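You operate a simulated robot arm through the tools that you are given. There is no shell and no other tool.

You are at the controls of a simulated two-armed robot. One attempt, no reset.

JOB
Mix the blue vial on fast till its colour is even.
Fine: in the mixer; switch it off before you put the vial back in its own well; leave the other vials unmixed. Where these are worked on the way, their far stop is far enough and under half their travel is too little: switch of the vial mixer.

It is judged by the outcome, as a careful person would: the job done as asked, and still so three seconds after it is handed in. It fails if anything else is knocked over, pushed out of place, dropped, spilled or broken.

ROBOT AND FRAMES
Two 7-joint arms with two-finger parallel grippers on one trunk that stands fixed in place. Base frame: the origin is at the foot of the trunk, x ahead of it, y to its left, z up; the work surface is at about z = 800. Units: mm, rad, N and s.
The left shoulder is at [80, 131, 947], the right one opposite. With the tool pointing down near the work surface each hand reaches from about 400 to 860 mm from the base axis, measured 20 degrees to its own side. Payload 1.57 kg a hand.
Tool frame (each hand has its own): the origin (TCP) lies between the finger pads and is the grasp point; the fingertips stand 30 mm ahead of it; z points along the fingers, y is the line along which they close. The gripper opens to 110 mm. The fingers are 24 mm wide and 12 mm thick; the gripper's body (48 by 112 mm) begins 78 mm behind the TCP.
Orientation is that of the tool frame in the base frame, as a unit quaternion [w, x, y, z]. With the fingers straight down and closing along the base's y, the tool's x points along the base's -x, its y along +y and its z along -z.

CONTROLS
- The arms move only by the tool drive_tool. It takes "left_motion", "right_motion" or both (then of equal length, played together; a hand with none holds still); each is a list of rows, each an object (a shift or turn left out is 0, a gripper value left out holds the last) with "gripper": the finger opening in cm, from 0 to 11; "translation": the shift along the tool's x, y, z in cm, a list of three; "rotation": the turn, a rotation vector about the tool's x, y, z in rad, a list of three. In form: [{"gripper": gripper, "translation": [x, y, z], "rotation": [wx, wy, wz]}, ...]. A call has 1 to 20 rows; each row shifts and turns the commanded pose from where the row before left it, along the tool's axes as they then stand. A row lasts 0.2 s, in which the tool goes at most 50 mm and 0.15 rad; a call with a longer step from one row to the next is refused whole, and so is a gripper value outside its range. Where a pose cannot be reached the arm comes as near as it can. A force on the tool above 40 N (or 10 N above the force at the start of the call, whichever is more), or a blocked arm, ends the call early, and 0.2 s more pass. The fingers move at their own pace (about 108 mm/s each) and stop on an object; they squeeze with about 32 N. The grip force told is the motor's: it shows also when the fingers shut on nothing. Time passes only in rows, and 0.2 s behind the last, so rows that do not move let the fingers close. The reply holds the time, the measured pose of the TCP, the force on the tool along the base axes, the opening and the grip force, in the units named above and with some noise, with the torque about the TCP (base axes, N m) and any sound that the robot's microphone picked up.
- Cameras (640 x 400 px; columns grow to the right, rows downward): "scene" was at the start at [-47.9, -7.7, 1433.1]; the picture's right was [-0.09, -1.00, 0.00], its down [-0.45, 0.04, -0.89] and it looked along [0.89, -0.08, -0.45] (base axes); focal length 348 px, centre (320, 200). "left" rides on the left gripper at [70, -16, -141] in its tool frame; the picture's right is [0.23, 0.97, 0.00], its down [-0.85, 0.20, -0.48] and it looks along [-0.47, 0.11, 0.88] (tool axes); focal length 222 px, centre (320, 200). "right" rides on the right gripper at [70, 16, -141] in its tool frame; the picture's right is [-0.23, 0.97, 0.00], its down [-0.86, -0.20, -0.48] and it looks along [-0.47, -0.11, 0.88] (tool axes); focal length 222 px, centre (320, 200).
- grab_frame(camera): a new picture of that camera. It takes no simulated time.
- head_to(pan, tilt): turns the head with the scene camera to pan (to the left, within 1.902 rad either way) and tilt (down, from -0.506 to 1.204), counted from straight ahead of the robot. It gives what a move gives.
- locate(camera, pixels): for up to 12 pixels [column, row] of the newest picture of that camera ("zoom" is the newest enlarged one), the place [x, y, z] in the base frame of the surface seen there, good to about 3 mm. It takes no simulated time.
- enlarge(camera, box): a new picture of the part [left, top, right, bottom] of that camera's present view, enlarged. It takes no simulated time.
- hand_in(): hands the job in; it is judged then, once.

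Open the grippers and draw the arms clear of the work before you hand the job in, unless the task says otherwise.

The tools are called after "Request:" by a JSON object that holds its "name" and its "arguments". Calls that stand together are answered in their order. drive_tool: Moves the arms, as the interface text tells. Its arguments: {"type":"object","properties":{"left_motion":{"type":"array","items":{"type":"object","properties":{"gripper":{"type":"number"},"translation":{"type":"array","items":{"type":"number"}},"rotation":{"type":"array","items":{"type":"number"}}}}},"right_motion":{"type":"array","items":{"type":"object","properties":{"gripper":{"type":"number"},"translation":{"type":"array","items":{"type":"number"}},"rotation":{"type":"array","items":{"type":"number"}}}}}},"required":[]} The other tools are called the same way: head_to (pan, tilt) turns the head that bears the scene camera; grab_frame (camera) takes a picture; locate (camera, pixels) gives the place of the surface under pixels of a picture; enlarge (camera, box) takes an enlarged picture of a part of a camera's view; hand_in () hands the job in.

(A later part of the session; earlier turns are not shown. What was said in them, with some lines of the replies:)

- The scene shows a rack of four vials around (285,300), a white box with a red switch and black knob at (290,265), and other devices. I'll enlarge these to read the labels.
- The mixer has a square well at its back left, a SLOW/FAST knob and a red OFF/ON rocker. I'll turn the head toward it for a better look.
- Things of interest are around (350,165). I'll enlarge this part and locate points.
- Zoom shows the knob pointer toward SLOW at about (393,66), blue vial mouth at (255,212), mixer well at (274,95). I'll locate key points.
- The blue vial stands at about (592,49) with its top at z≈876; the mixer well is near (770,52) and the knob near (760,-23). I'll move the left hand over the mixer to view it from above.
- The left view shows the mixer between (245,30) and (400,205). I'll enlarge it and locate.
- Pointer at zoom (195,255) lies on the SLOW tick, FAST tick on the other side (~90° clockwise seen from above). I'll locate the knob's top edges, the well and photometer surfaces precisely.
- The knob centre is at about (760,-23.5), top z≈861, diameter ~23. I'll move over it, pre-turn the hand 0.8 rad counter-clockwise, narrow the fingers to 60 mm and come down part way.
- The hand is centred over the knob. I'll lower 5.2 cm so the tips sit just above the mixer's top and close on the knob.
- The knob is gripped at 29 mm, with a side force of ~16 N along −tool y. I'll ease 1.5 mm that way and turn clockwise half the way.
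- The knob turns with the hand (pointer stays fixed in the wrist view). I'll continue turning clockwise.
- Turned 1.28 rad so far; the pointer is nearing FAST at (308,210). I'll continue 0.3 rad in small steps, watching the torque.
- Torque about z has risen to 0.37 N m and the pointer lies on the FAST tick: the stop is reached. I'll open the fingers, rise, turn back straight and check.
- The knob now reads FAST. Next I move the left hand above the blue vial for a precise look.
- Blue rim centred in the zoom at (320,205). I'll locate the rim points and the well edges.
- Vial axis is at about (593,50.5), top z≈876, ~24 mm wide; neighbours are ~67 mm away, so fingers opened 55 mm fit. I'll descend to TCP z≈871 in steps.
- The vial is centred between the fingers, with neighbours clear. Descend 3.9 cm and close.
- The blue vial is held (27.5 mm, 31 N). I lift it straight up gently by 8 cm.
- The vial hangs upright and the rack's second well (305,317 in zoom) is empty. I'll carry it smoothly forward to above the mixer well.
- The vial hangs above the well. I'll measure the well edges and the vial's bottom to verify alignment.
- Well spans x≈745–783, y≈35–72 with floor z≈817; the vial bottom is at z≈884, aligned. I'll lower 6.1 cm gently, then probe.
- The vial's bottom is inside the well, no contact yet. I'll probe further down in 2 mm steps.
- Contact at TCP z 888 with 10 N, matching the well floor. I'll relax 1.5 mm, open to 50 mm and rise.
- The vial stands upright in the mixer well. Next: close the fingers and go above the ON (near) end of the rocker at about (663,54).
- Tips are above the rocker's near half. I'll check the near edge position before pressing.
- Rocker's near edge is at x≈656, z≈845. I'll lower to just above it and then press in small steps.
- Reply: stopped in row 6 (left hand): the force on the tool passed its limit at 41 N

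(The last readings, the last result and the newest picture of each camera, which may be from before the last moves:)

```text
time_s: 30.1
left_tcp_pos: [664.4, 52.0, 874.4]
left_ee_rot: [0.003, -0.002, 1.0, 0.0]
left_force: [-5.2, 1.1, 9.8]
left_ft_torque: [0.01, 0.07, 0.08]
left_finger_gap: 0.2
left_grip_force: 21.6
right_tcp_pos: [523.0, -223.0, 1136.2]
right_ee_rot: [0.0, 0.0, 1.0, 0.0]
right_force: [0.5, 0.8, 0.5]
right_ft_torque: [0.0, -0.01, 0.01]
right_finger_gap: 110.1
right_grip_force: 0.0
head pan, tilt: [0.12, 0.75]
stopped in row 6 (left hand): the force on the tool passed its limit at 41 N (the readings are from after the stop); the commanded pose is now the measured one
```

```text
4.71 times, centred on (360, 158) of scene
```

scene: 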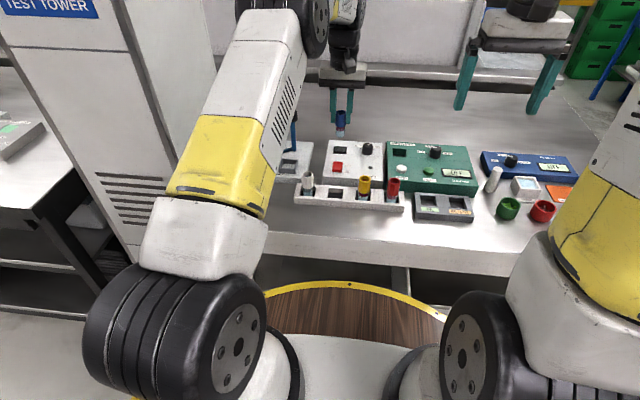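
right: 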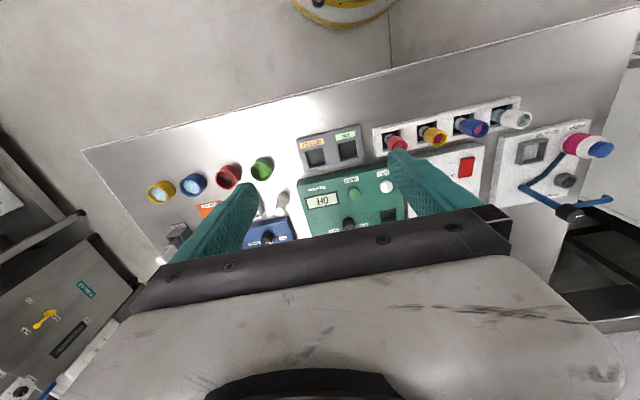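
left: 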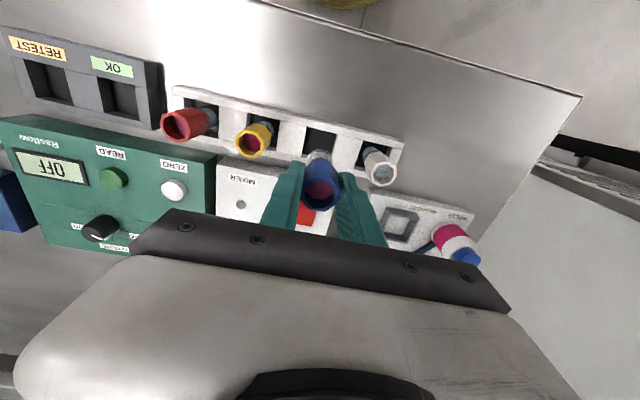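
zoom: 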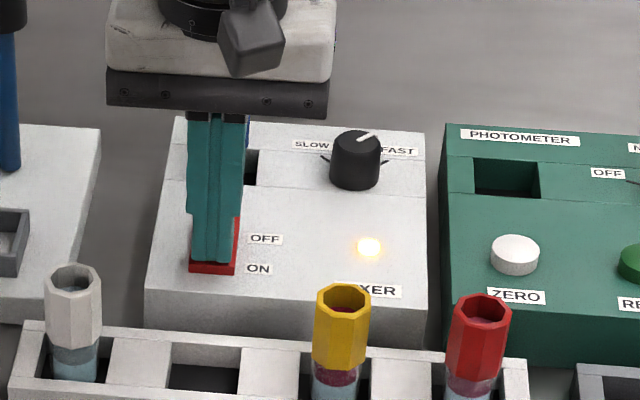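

The lamp is lit: the mixer is on. I'll raise the hand straight up out of the line of sight and watch the vial.

Request:
{"name": "drive_tool", "arguments": {"left_motion": [{"translation": [0, 0, -1.0]}, {"translation": [0, 0, -3]}, {"translation": [0, 0, -4]}, {"translation": [0, 0, -4]}, {"translation": [0, 0, -4]}, {}]}}

Request:
{"name": "enlarge", "arguments": {"camera": "scene", "box": [310, 115, 410, 200]}}

Request:
{"name": "grab_frame", "arguments": {"camera": "left"}}

```text
time_s: 31.5
left_tcp_pos: [663.1, 53.9, 1034.3]
left_ee_rot: [0.002, 0.0, 1.0, 0.001]
left_force: [0.1, -0.9, 0.2]
left_ft_torque: [0.01, -0.04, -0.01]
left_finger_gap: 0.2
left_grip_force: 21.8
right_tcp_pos: [524.3, -223.2, 1134.7]
right_ee_rot: [0.0, -0.001, 1.0, 0.0]
right_force: [0.7, 0.1, -0.6]
right_ft_torque: [0.01, -0.02, -0.04]
right_finger_gap: 110.1
right_grip_force: 0.1
head pan, tilt: [0.12, 0.75]
```

```text
4.71 times, centred on (360, 158) of scene
```

zoom: 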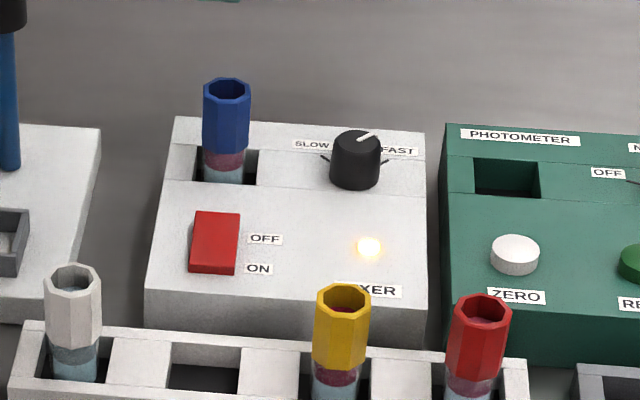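

```text
taken
```

left: 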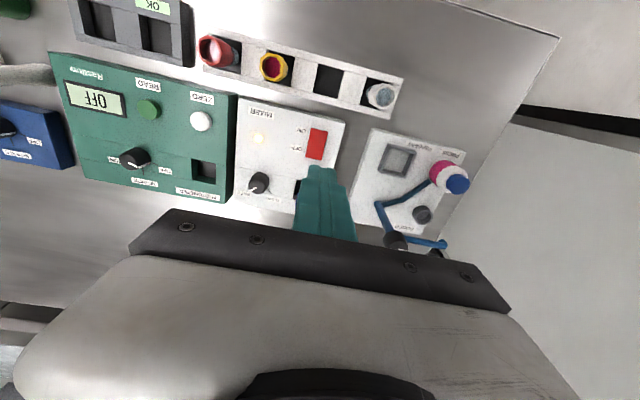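

Mixer on, lamp lit, rocker tipped to ON. I'll wait ~3 s and look at the vial's layers closely.

Request:
{"name": "enlarge", "arguments": {"camera": "scene", "box": [335, 125, 365, 160]}}

Request:
{"name": "drive_tool", "arguments": {"left_motion": [{}, {}, {}, {}, {}, {}, {}, {}, {}, {}, {}, {}, {}, {}]}}

Request:
{"name": "enlarge", "arguments": {"camera": "scene", "box": [335, 125, 365, 160]}}

```text
11.43 times, centred on (350, 142) of scene
```

zoom: 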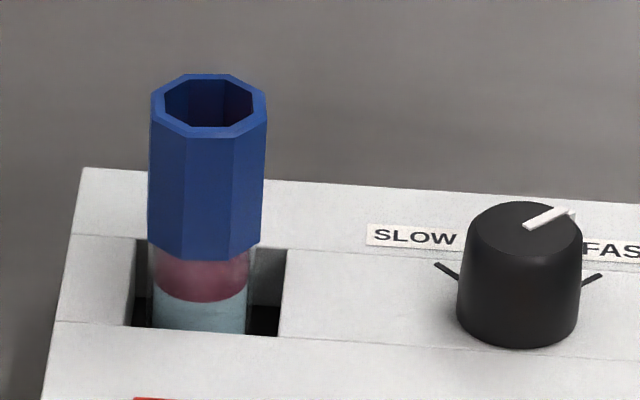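

```text
time_s: 34.5
left_tcp_pos: [661.0, 53.8, 1033.5]
left_ee_rot: [0.001, 0.0, 1.0, -0.001]
left_force: [0.0, -0.6, 1.2]
left_ft_torque: [0.01, -0.02, 0.04]
left_finger_gap: 0.0
left_grip_force: 21.1
right_tcp_pos: [523.7, -223.8, 1135.7]
right_ee_rot: [0.0, 0.0, 1.0, 0.0]
right_force: [-0.2, -0.2, -0.7]
right_ft_torque: [-0.02, 0.0, 0.02]
right_finger_gap: 109.9
right_grip_force: 0.1
head pan, tilt: [0.12, 0.75]
```

```text
11.43 times, centred on (350, 142) of scene
```

zoom: 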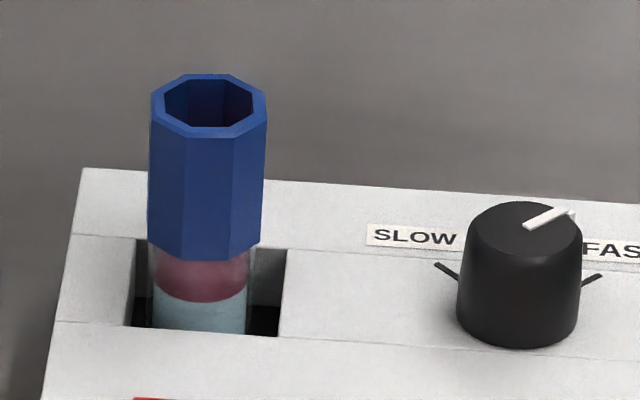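

No visible change yet. I'll wait another 4 s.

Request:
{"name": "drive_tool", "arguments": {"left_motion": [{}, {}, {}, {}, {}, {}, {}, {}, {}, {}, {}, {}, {}, {}, {}, {}, {}, {}, {}, {}]}}

Request:
{"name": "enlarge", "arguments": {"camera": "scene", "box": [335, 125, 365, 160]}}

Request:
{"name": "enlarge", "arguments": {"camera": "scene", "box": [310, 115, 410, 200]}}

```text
time_s: 38.7
left_tcp_pos: [662.5, 53.5, 1033.4]
left_ee_rot: [0.002, 0.0, 1.0, 0.0]
left_force: [-0.4, 0.1, -0.6]
left_ft_torque: [-0.02, 0.02, 0.0]
left_finger_gap: 0.0
left_grip_force: 21.0
right_tcp_pos: [524.3, -223.0, 1135.6]
right_ee_rot: [0.0, 0.0, 1.0, 0.0]
right_force: [-0.1, -0.1, -0.1]
right_ft_torque: [-0.01, -0.02, 0.01]
right_finger_gap: 110.0
right_grip_force: 0.1
head pan, tilt: [0.12, 0.75]
```

```text
11.43 times, centred on (350, 142) of scene
```

zoom: 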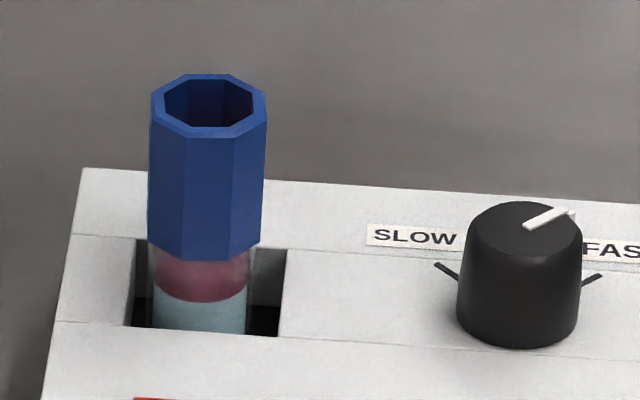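

```text
4.71 times, centred on (360, 158) of scene
```

zoom: 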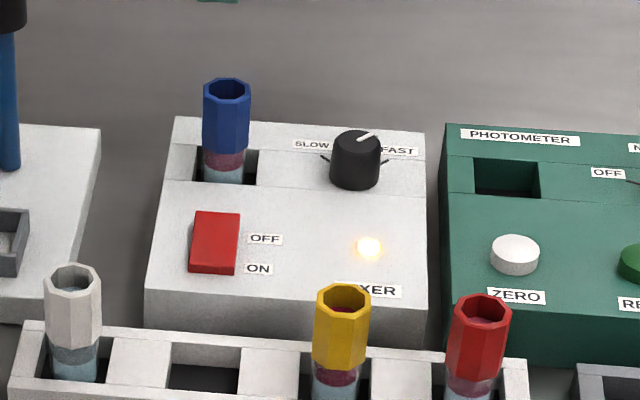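

Lamp still lit, layers still distinct. I'll keep waiting and compare.

Request:
{"name": "drive_tool", "arguments": {"left_motion": [{}, {}, {}, {}, {}, {}, {}, {}, {}, {}, {}, {}, {}, {}, {}, {}, {}, {}, {}, {}]}}

Request:
{"name": "enlarge", "arguments": {"camera": "scene", "box": [335, 125, 365, 160]}}

Request:
{"name": "locate", "arguments": {"camera": "zoom", "pixels": [[208, 132], [155, 100], [262, 100], [205, 80], [205, 250], [200, 280], [200, 315], [140, 315], [270, 320], [110, 290]]}}

```text
time_s: 42.9
left_tcp_pos: [663.5, 54.3, 1034.5]
left_ee_rot: [0.002, 0.0, 1.0, 0.0]
left_force: [-0.2, 0.2, -0.4]
left_ft_torque: [0.01, -0.03, 0.01]
left_finger_gap: 0.0
left_grip_force: 20.9
right_tcp_pos: [523.0, -223.6, 1136.4]
right_ee_rot: [0.0, 0.0, 1.0, 0.0]
right_force: [-1.4, -0.2, 0.8]
right_ft_torque: [-0.01, 0.02, 0.0]
right_finger_gap: 109.9
right_grip_force: 0.1
head pan, tilt: [0.12, 0.75]
```

```text
11.43 times, centred on (350, 142) of scene
```

zoom: 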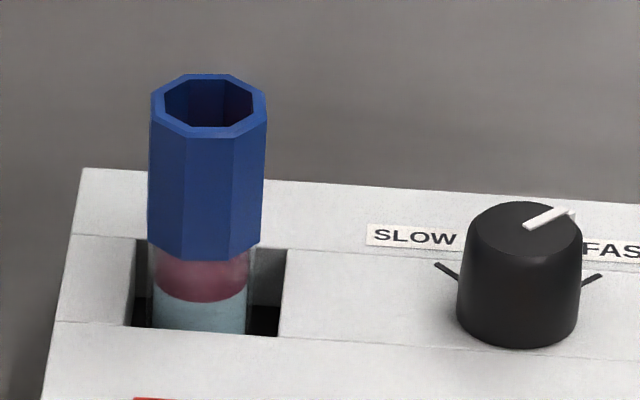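

```text
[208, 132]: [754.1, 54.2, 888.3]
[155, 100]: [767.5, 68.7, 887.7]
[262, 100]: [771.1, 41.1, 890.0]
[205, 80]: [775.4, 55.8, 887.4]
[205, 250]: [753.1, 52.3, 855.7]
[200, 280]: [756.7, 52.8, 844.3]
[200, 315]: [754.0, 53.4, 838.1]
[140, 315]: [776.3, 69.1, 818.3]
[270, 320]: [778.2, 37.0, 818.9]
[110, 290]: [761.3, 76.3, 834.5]
```

The vial is seated (top z≈888, floor ≈818) and lamp is lit. I'll wait longer and check the rocker tilt too.

Request:
{"name": "drive_tool", "arguments": {"left_motion": [{}, {}, {}, {}, {}, {}, {}, {}, {}, {}, {}, {}, {}, {}, {}, {}, {}, {}, {}, {}]}}

Request:
{"name": "enlarge", "arguments": {"camera": "scene", "box": [335, 125, 365, 160]}}

Request:
{"name": "enlarge", "arguments": {"camera": "scene", "box": [335, 145, 395, 180]}}

Request:
{"name": "grab_frame", "arguments": {"camera": "right"}}

```text
time_s: 47.1
left_tcp_pos: [663.8, 54.6, 1033.6]
left_ee_rot: [0.002, 0.0, 1.0, 0.0]
left_force: [0.2, -0.3, 0.3]
left_ft_torque: [0.0, -0.02, -0.01]
left_finger_gap: 0.2
left_grip_force: 21.6
right_tcp_pos: [523.6, -223.3, 1135.8]
right_ee_rot: [0.0, -0.001, 1.0, 0.0]
right_force: [0.4, 0.1, 0.3]
right_ft_torque: [-0.02, 0.03, -0.02]
right_finger_gap: 109.7
right_grip_force: 0.0
head pan, tilt: [0.12, 0.75]
```

```text
11.43 times, centred on (350, 142) of scene
```

zoom: 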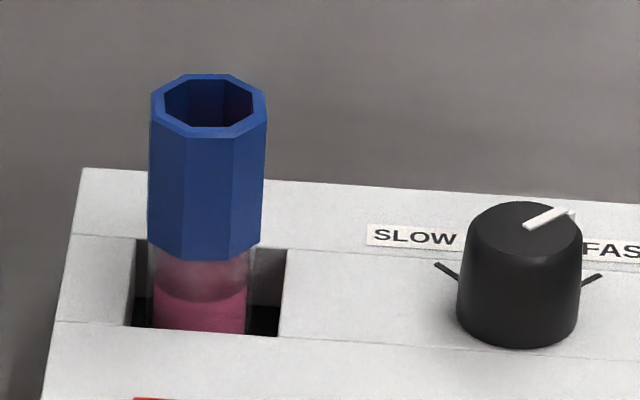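

```text
10.67 times, centred on (365, 162) of scene
```

zoom: 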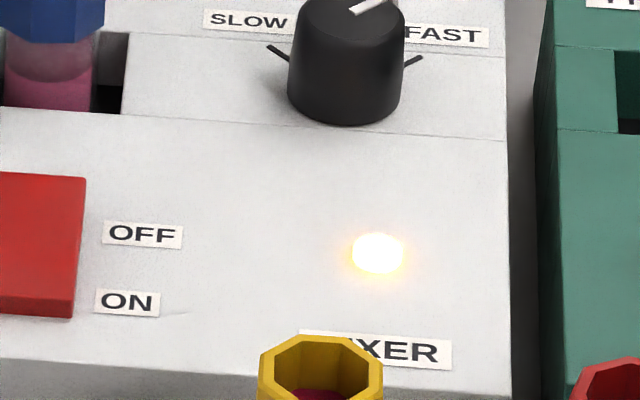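

```text
taken
```

right: 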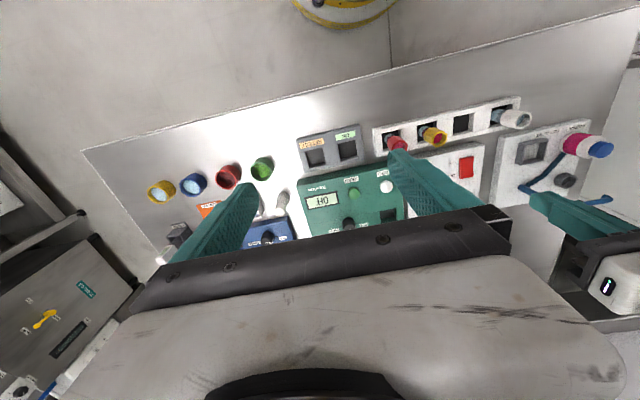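

Between 43 and 47 s the vial turned pink throughout (zoom (200,275–325)). I'll wait 1.2 s more to see if the colour is settled.

Request:
{"name": "drive_tool", "arguments": {"left_motion": [{}, {}, {}, {}, {}]}}

Request:
{"name": "enlarge", "arguments": {"camera": "scene", "box": [335, 125, 365, 160]}}

Request:
{"name": "enlarge", "arguments": {"camera": "scene", "box": [310, 160, 370, 205]}}

```text
time_s: 48.3
left_tcp_pos: [662.6, 54.1, 1034.0]
left_ee_rot: [0.002, 0.0, 1.0, 0.0]
left_force: [0.5, 0.6, -0.1]
left_ft_torque: [0.03, 0.02, -0.04]
left_finger_gap: 0.0
left_grip_force: 21.1
right_tcp_pos: [523.7, -223.5, 1136.1]
right_ee_rot: [0.0, 0.0, 1.0, 0.0]
right_force: [0.3, 0.3, -0.5]
right_ft_torque: [-0.02, 0.01, -0.02]
right_finger_gap: 109.9
right_grip_force: 0.1
head pan, tilt: [0.12, 0.75]
```

```text
11.43 times, centred on (350, 142) of scene
```

zoom: 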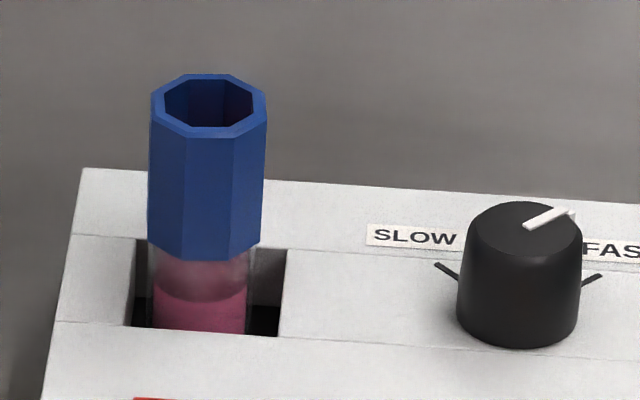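

```text
8.89 times, centred on (340, 182) of scene
```

zoom: 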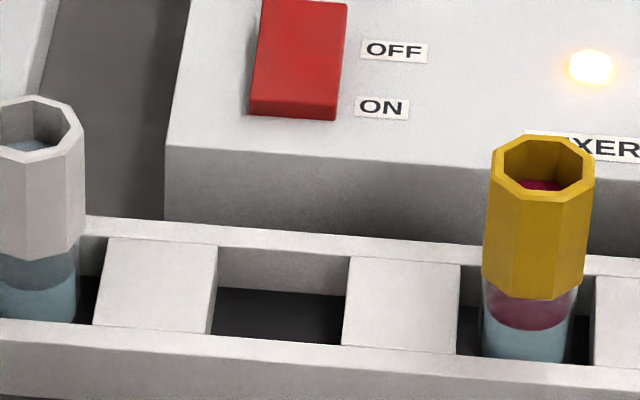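

The white, unmixed vial shows the same surface shading, so the blue vial is now even pink and stable. Now press the OFF (far) end at x≈695: move over and down to just above it.

Request:
{"name": "drive_tool", "arguments": {"left_motion": [{"translation": [-3.2, 0, 0]}, {"translation": [0, 0, 4]}, {"translation": [0, 0, 4]}, {"translation": [0, 0, 3.5]}, {"translation": [0, 0, 2.2]}, {}]}}

Request:
{"name": "enlarge", "arguments": {"camera": "left", "box": [220, 80, 420, 230]}}

Request:
{"name": "enlarge", "arguments": {"camera": "scene", "box": [310, 115, 410, 200]}}

```text
time_s: 49.7
left_tcp_pos: [695.7, 53.6, 895.2]
left_ee_rot: [0.001, 0.0, 1.0, 0.0]
left_force: [0.2, -0.5, 0.5]
left_ft_torque: [0.0, -0.04, 0.0]
left_finger_gap: 0.0
left_grip_force: 20.8
right_tcp_pos: [523.7, -222.9, 1135.8]
right_ee_rot: [-0.001, 0.0, 1.0, -0.001]
right_force: [0.9, -0.5, -0.7]
right_ft_torque: [0.0, -0.01, -0.02]
right_finger_gap: 109.9
right_grip_force: 0.1
head pan, tilt: [0.12, 0.75]
```

```text
2.67 times, centred on (320, 155) of left
```

zoom: 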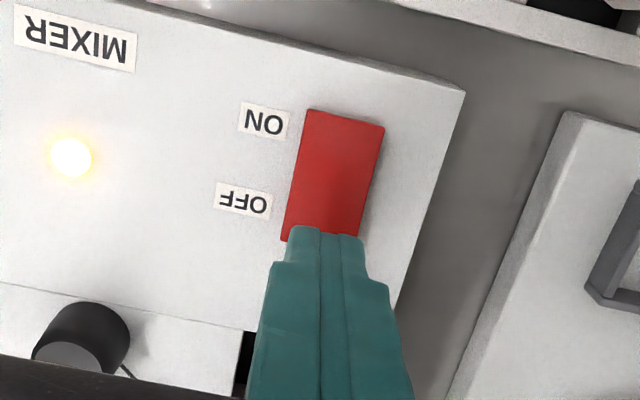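

```text
4.71 times, centred on (360, 158) of scene
```

zoom: 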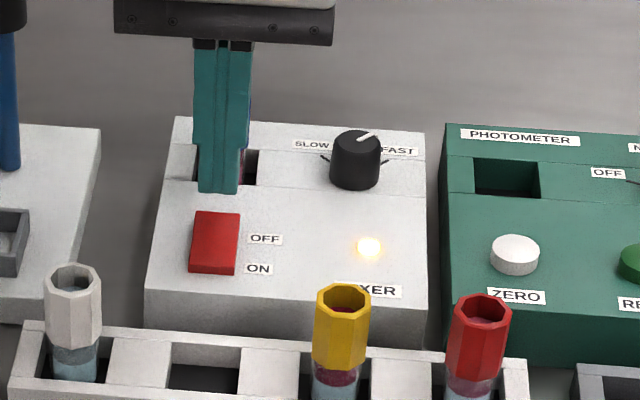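

The tips sit above the far end of the rocker. Press down in small steps.

Request:
{"name": "drive_tool", "arguments": {"left_motion": [{"translation": [0, 0, 0.9]}, {"translation": [0, 0, 0.6]}, {"translation": [0, 0, 0.4]}, {"translation": [0, 0, 0.3]}, {"translation": [0, 0, 0.3]}, {"translation": [0, 0, 0.2]}]}}

Request:
{"name": "enlarge", "arguments": {"camera": "scene", "box": [310, 115, 410, 200]}}

```text
time_s: 51.1
left_tcp_pos: [696.2, 52.6, 874.6]
left_ee_rot: [0.004, -0.001, 1.0, -0.001]
left_force: [-0.2, -0.1, 3.9]
left_ft_torque: [0.04, 0.01, 0.01]
left_finger_gap: 0.3
left_grip_force: 21.5
right_tcp_pos: [523.9, -222.9, 1136.7]
right_ee_rot: [0.0, 0.0, 1.0, -0.001]
right_force: [-0.5, -0.1, -0.3]
right_ft_torque: [0.0, 0.0, -0.03]
right_finger_gap: 110.1
right_grip_force: 0.0
head pan, tilt: [0.12, 0.75]
stopped in row 6 (left hand): the force on the tool passed its limit at 44 N (the readings are from after the stop); the commanded pose is now the measured one
```

```text
4.71 times, centred on (360, 158) of scene
```

zoom: 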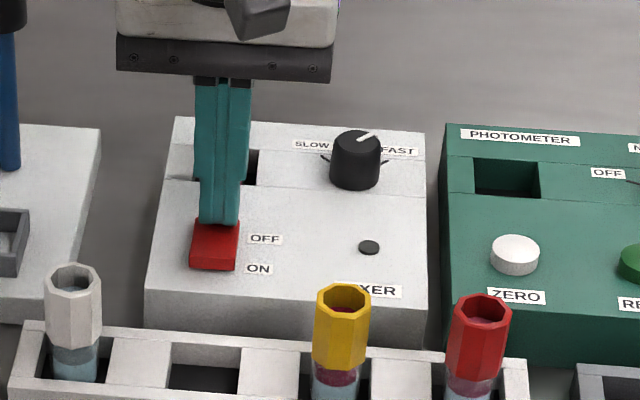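

The lamp is out: mixer off. I'll rise clear of the vial top (z 888).

Request:
{"name": "drive_tool", "arguments": {"left_motion": [{"translation": [0, 0, -1]}, {"translation": [0, 0, -3]}, {"translation": [0, 0, -3]}, {"translation": [0, 0, -2.5]}, {"gripper": 5}, {}]}}

Request:
{"name": "enlarge", "arguments": {"camera": "scene", "box": [310, 115, 410, 200]}}

Request:
{"name": "enlarge", "arguments": {"camera": "left", "box": [220, 80, 420, 230]}}

```text
time_s: 52.5
left_tcp_pos: [695.2, 53.0, 969.2]
left_ee_rot: [0.004, -0.001, 1.0, -0.001]
left_force: [0.3, 0.6, -0.6]
left_ft_torque: [0.01, -0.01, -0.04]
left_finger_gap: 49.9
left_grip_force: 0.1
right_tcp_pos: [523.5, -222.9, 1137.1]
right_ee_rot: [0.0, 0.0, 1.0, 0.0]
right_force: [1.0, 0.4, 0.0]
right_ft_torque: [-0.01, 0.0, -0.01]
right_finger_gap: 109.7
right_grip_force: 0.1
head pan, tilt: [0.12, 0.75]
```

```text
4.71 times, centred on (360, 158) of scene
```

zoom: 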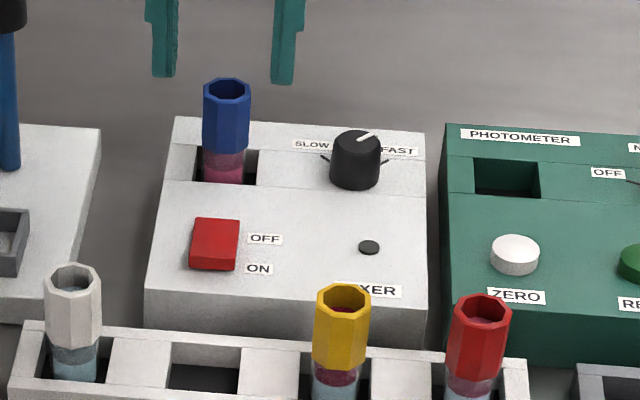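

```text
2.67 times, centred on (320, 155) of left
```

zoom: 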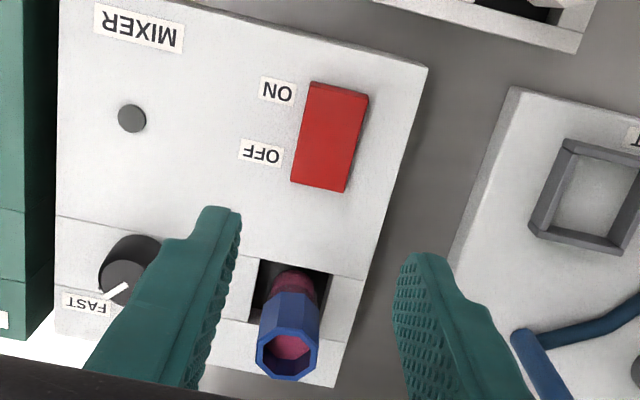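

The vial is pink and steady, rocker is back at OFF. I'll correct the small tilt, move over the vial at (765,54.5) and come down above it.

Request:
{"name": "drive_tool", "arguments": {"left_motion": [{"rotation": [0, 0.008, 0]}, {"translation": [-3.5, 0.07, 0]}, {"translation": [-3.5, 0.08, 0]}, {"translation": [0, 0, 2]}, {"translation": [0, 0, 1.2]}, {}]}}

Request:
{"name": "enlarge", "arguments": {"camera": "left", "box": [220, 80, 420, 230]}}

Request:
{"name": "enlarge", "arguments": {"camera": "scene", "box": [310, 95, 410, 180]}}

```text
time_s: 53.9
left_tcp_pos: [767.4, 54.3, 937.3]
left_ee_rot: [0.001, 0.0, 1.0, -0.001]
left_force: [0.7, -0.3, 0.5]
left_ft_torque: [-0.01, 0.01, 0.03]
left_finger_gap: 50.0
left_grip_force: 0.1
right_tcp_pos: [523.2, -223.4, 1135.6]
right_ee_rot: [0.0, 0.0, 1.0, 0.0]
right_force: [0.5, 0.2, -0.2]
right_ft_torque: [0.01, 0.0, -0.02]
right_finger_gap: 109.9
right_grip_force: 0.0
head pan, tilt: [0.12, 0.75]
```

```text
2.67 times, centred on (320, 155) of left
```

zoom: 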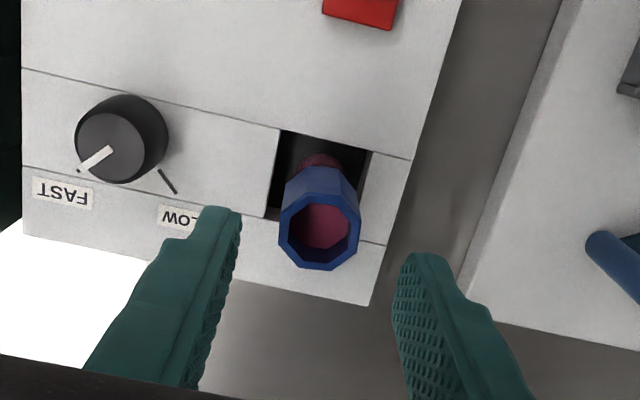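

```text
4.71 times, centred on (360, 138) of scene
```

zoom: 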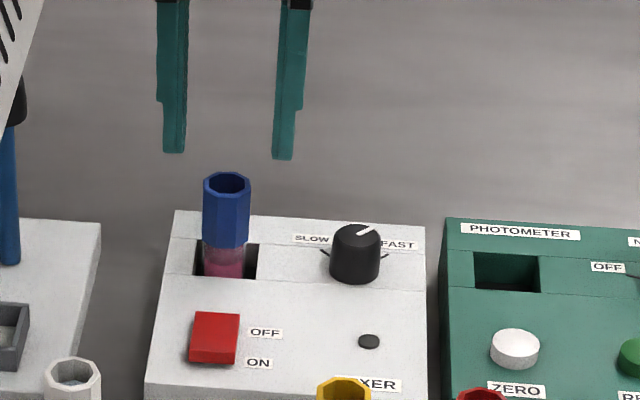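

Well centred. I'll shift back ~2 mm, lower to TCP z≈887 and grip.

Request:
{"name": "drive_tool", "arguments": {"left_motion": [{"translation": [0.2, 0, 1.5]}, {"translation": [0, 0, 1.8]}, {"translation": [0, 0, 1.2]}, {"translation": [0, 0, 0.5]}, {}, {"gripper": 4}, {"gripper": 3}, {"gripper": 1.5}, {}, {}]}}

Request:
{"name": "enlarge", "arguments": {"camera": "scene", "box": [310, 95, 410, 180]}}

```text
time_s: 56.1
left_tcp_pos: [764.7, 52.8, 886.4]
left_ee_rot: [0.0, 0.0, 1.0, -0.001]
left_force: [0.3, -0.8, -0.2]
left_ft_torque: [-0.02, 0.05, 0.01]
left_finger_gap: 27.2
left_grip_force: 32.2
right_tcp_pos: [523.4, -223.1, 1135.8]
right_ee_rot: [0.0, -0.001, 1.0, 0.0]
right_force: [0.3, -0.4, 0.2]
right_ft_torque: [-0.01, -0.01, -0.02]
right_finger_gap: 109.9
right_grip_force: 0.0
head pan, tilt: [0.12, 0.75]
```

```text
4.71 times, centred on (360, 138) of scene
```

zoom: 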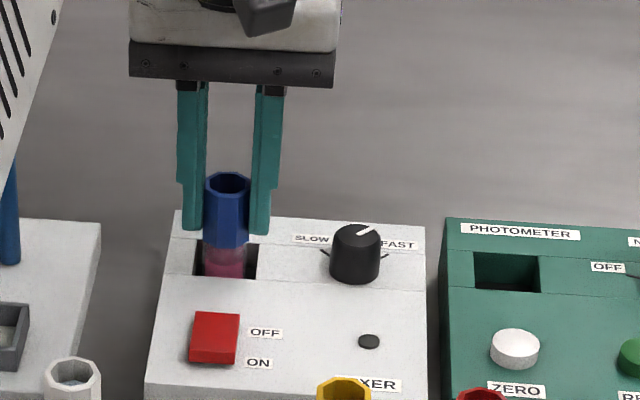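

The vial is held again. Lift 7 cm gently and carry back above its own well.

Request:
{"name": "drive_tool", "arguments": {"left_motion": [{"translation": [0, 0, -0.5]}, {"translation": [0, 0, -1.0]}, {"translation": [0, 0, -1.5]}, {"translation": [0, 0, -1.6]}, {"translation": [0, 0, -1.3]}, {"translation": [0, 0, -0.8]}, {"translation": [0, 0, -0.3]}, {"translation": [0.8, 0, 0]}, {"translation": [1.6, -0.05, 0]}, {"translation": [2.4, -0.05, 0]}, {"translation": [3.0, -0.05, 0]}, {"translation": [3.0, -0.05, 0]}, {"translation": [2.6, -0.05, 0]}, {"translation": [2.0, -0.05, 0]}, {"translation": [1.2, 0, 0]}, {"translation": [0.5, 0, 0]}, {}]}}

Request:
{"name": "enlarge", "arguments": {"camera": "scene", "box": [270, 115, 410, 217]}}

Request:
{"name": "enlarge", "arguments": {"camera": "left", "box": [220, 80, 420, 230]}}

```text
time_s: 59.7
left_tcp_pos: [592.6, 50.9, 956.7]
left_ee_rot: [0.0, 0.0, 1.0, -0.001]
left_force: [-0.1, -0.1, -0.6]
left_ft_torque: [0.0, -0.01, -0.01]
left_finger_gap: 27.1
left_grip_force: 31.8
right_tcp_pos: [523.0, -223.1, 1136.6]
right_ee_rot: [-0.001, 0.0, 1.0, 0.0]
right_force: [0.1, 0.0, 0.0]
right_ft_torque: [-0.02, 0.0, -0.01]
right_finger_gap: 109.9
right_grip_force: 0.0
head pan, tilt: [0.12, 0.75]
```

```text
3.92 times, centred on (340, 166) of scene
```

zoom: 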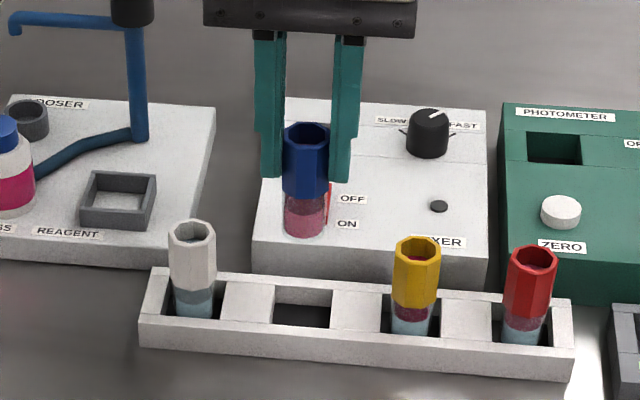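

```text
2.67 times, centred on (320, 155) of left
```

zoom: 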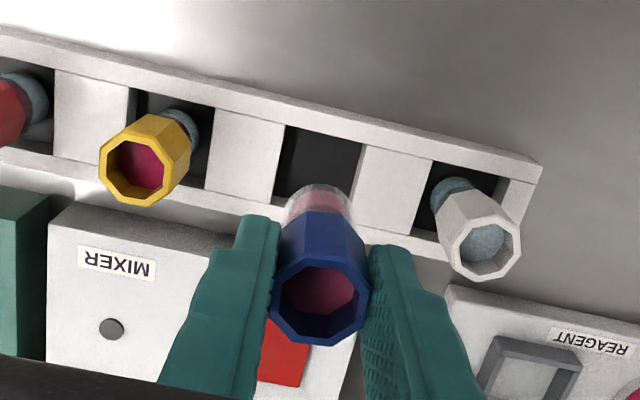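

The vial is above its own well. I'll measure the well edges for centring.

Request:
{"name": "locate", "arguments": {"camera": "zoom", "pixels": [[282, 160], [366, 170], [290, 123], [364, 140], [268, 195], [325, 160], [330, 128], [255, 190], [390, 215], [278, 205]]}}

Request:
{"name": "enlarge", "arguments": {"camera": "scene", "box": [310, 160, 370, 205]}}

```text
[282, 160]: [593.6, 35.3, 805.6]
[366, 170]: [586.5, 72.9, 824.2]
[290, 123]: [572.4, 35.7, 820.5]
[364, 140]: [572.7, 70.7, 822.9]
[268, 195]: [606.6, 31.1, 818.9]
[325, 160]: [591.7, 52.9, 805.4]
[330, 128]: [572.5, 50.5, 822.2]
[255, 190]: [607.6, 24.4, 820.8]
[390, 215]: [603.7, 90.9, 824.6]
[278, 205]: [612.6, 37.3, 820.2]
```

```text
8.89 times, centred on (340, 182) of scene
```

zoom: 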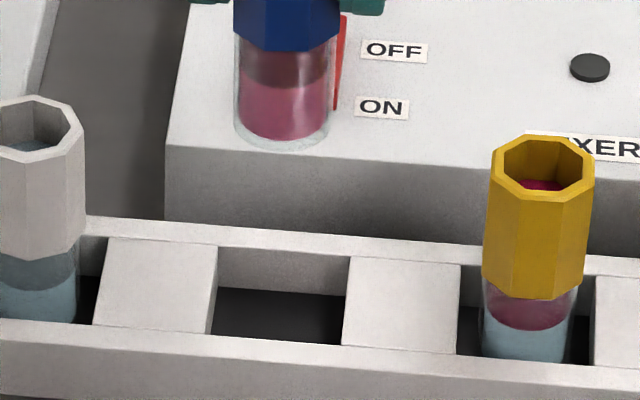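

Well centre ≈(592.5,53), floor z≈805; expected contact at TCP z≈873. I lower 7.8 cm with a 1.5 mm shift in y.

Request:
{"name": "drive_tool", "arguments": {"left_motion": [{"translation": [0, 0.1, 0.7]}, {"translation": [0, 0, 1.4]}, {"translation": [0, 0, 1.7]}, {"translation": [0, 0, 1.7]}, {"translation": [0, 0, 1.3]}, {"translation": [0, 0, 0.7]}, {"translation": [0, 0, 0.3]}, {}]}}

Request:
{"name": "enlarge", "arguments": {"camera": "left", "box": [220, 80, 420, 230]}}

```text
time_s: 61.5
left_tcp_pos: [592.9, 50.4, 878.8]
left_ee_rot: [0.0, 0.0, 1.0, -0.002]
left_force: [-1.1, -0.1, 6.4]
left_ft_torque: [-0.06, 0.03, 0.0]
left_finger_gap: 26.8
left_grip_force: 31.2
right_tcp_pos: [522.8, -223.3, 1136.7]
right_ee_rot: [0.0, 0.0, 1.0, 0.0]
right_force: [-0.3, -0.8, 0.7]
right_ft_torque: [-0.01, -0.01, 0.01]
right_finger_gap: 110.0
right_grip_force: 0.1
head pan, tilt: [0.12, 0.75]
```

```text
2.67 times, centred on (320, 155) of left
```

zoom: 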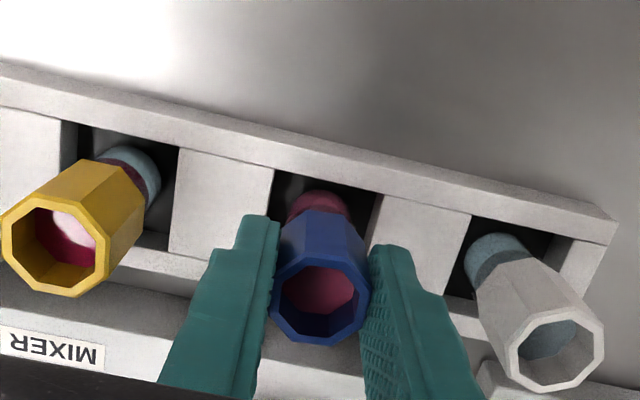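

There's already 6 N upward at z 878.8, a bit earlier than predicted. I'll compare rim heights with the neighbours before going further.

Request:
{"name": "locate", "arguments": {"camera": "zoom", "pixels": [[275, 290], [367, 290], [300, 337], [10, 240], [95, 250], [512, 350], [600, 340], [320, 215], [290, 330], [355, 270]]}}

Request:
{"name": "enlarge", "arguments": {"camera": "scene", "box": [290, 150, 400, 217]}}

```text
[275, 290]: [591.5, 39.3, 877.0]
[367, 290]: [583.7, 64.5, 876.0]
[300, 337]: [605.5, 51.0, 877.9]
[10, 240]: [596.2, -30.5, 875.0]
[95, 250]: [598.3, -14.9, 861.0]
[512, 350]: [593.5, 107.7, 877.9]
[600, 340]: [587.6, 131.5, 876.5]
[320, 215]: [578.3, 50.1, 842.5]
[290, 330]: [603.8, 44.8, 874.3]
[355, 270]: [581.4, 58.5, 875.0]
```

```text
5.82 times, centred on (345, 184) of scene
```

zoom: 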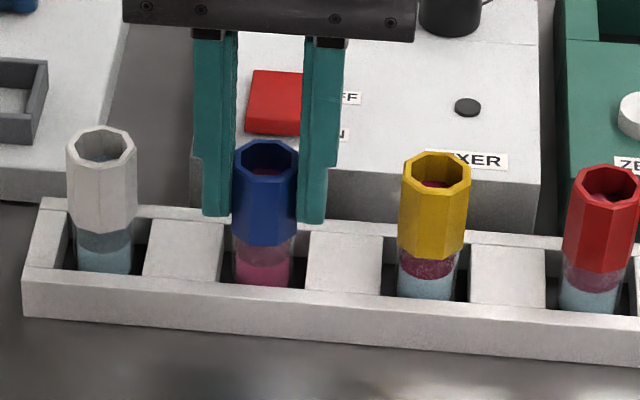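

Blue rim is at z≈876, level with its neighbours (875–878): the vial stands on the well floor. I'll open slowly and rise.

Request:
{"name": "drive_tool", "arguments": {"left_motion": [{"gripper": 2.9}, {"gripper": 3.4}, {"gripper": 4.2}, {"gripper": 5}, {}, {"translation": [0, 0, -1]}, {"translation": [0, 0, -2]}, {"translation": [0, 0, -3]}, {"translation": [0, 0, -3]}, {}]}}

Request:
{"name": "enlarge", "arguments": {"camera": "left", "box": [220, 80, 420, 230]}}

Request:
{"name": "enlarge", "arguments": {"camera": "scene", "box": [290, 130, 410, 217]}}

```text
time_s: 63.7
left_tcp_pos: [592.8, 52.2, 970.4]
left_ee_rot: [0.0, 0.0, 1.0, 0.0]
left_force: [0.5, 0.3, 0.0]
left_ft_torque: [0.0, 0.01, 0.0]
left_finger_gap: 50.2
left_grip_force: 0.0
right_tcp_pos: [523.7, -224.5, 1135.8]
right_ee_rot: [0.0, -0.001, 1.0, 0.0]
right_force: [0.0, 0.9, -0.5]
right_ft_torque: [0.02, 0.0, 0.01]
right_finger_gap: 109.8
right_grip_force: 0.1
head pan, tilt: [0.12, 0.75]
```

```text
2.67 times, centred on (320, 155) of left
```

zoom: 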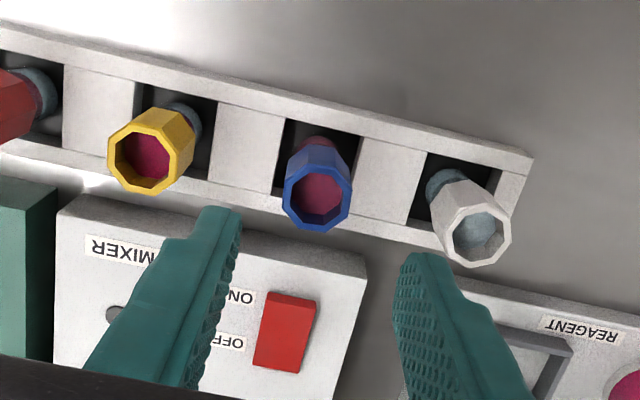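

```text
4.60 times, centred on (350, 174) of scene
```

zoom: 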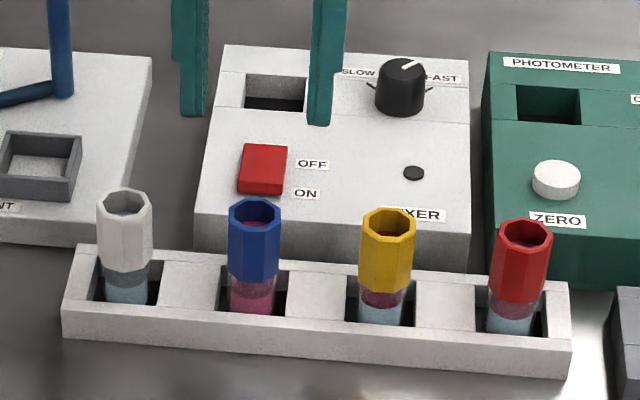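

The blue vial stands upright in its own well, evenly pink; mixer off. I'll draw the left arm up and away, fingers open.

Request:
{"name": "drive_tool", "arguments": {"left_motion": [{"translation": [0, 0, -4], "gripper": 11}, {"translation": [0, 0, -4]}, {"translation": [0, 0, -4]}, {"translation": [0, 0, -4]}, {"translation": [0, 4, 0]}, {"translation": [0, 4, 0]}, {"translation": [0, 4, 0]}, {"translation": [0, 3, 0]}, {}]}}

Request:
{"name": "grab_frame", "arguments": {"camera": "scene"}}

Request:
{"name": "enlarge", "arguments": {"camera": "scene", "box": [240, 100, 420, 217]}}

```text
time_s: 65.7
left_tcp_pos: [593.2, 199.6, 1128.5]
left_ee_rot: [0.0, 0.0, 1.0, -0.001]
left_force: [0.2, -0.3, 0.0]
left_ft_torque: [0.0, 0.0, 0.02]
left_finger_gap: 110.3
left_grip_force: 0.0
right_tcp_pos: [523.1, -223.1, 1134.9]
right_ee_rot: [0.0, 0.0, 1.0, 0.0]
right_force: [0.0, -0.2, -1.1]
right_ft_torque: [-0.02, 0.02, 0.0]
right_finger_gap: 109.9
right_grip_force: 0.0
head pan, tilt: [0.12, 0.75]
```

```text
taken
```

scene: 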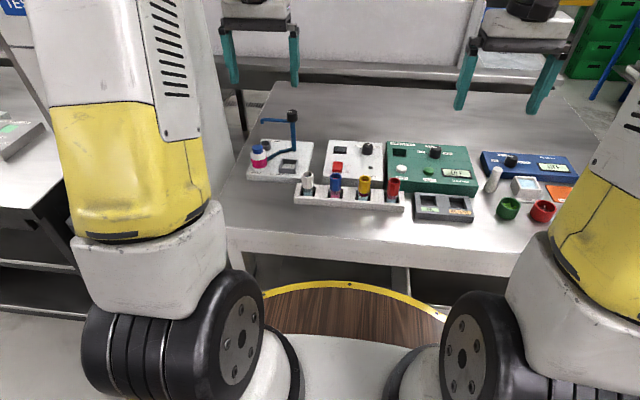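

```text
3.42 times, centred on (330, 158) of scene
```

zoom: 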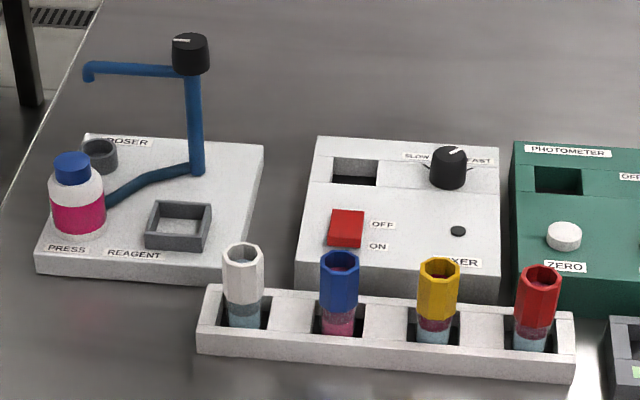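

All is in place: blue vial evenly pink in its own well, mixer off (lamp dark, rocker at OFF), other vials untouched, arms clear. I hand the job in.

Request:
{"name": "hand_in", "arguments": {}}

```text
The job is handed in.
```

The blue vial was mixed on FAST for about 21 seconds, until it looked evenly pink from top to bottom. The job is handed in; I haven't seen how it was judged.

- **Mixer:** I pressed the rocker firmly to ON, then back to OFF before lifting the vial out. The lamp is dark. I left the knob on FAST.
- **Blue vial:** It is back upright in its own well, with its rim level with its neighbours.
- **Other vials:** The white, yellow and red vials stayed in the rack and were not mixed. Nothing looked knocked over or out of place in the last picture.
- **Arms:** Both are raised clear of the work with their grippers open.
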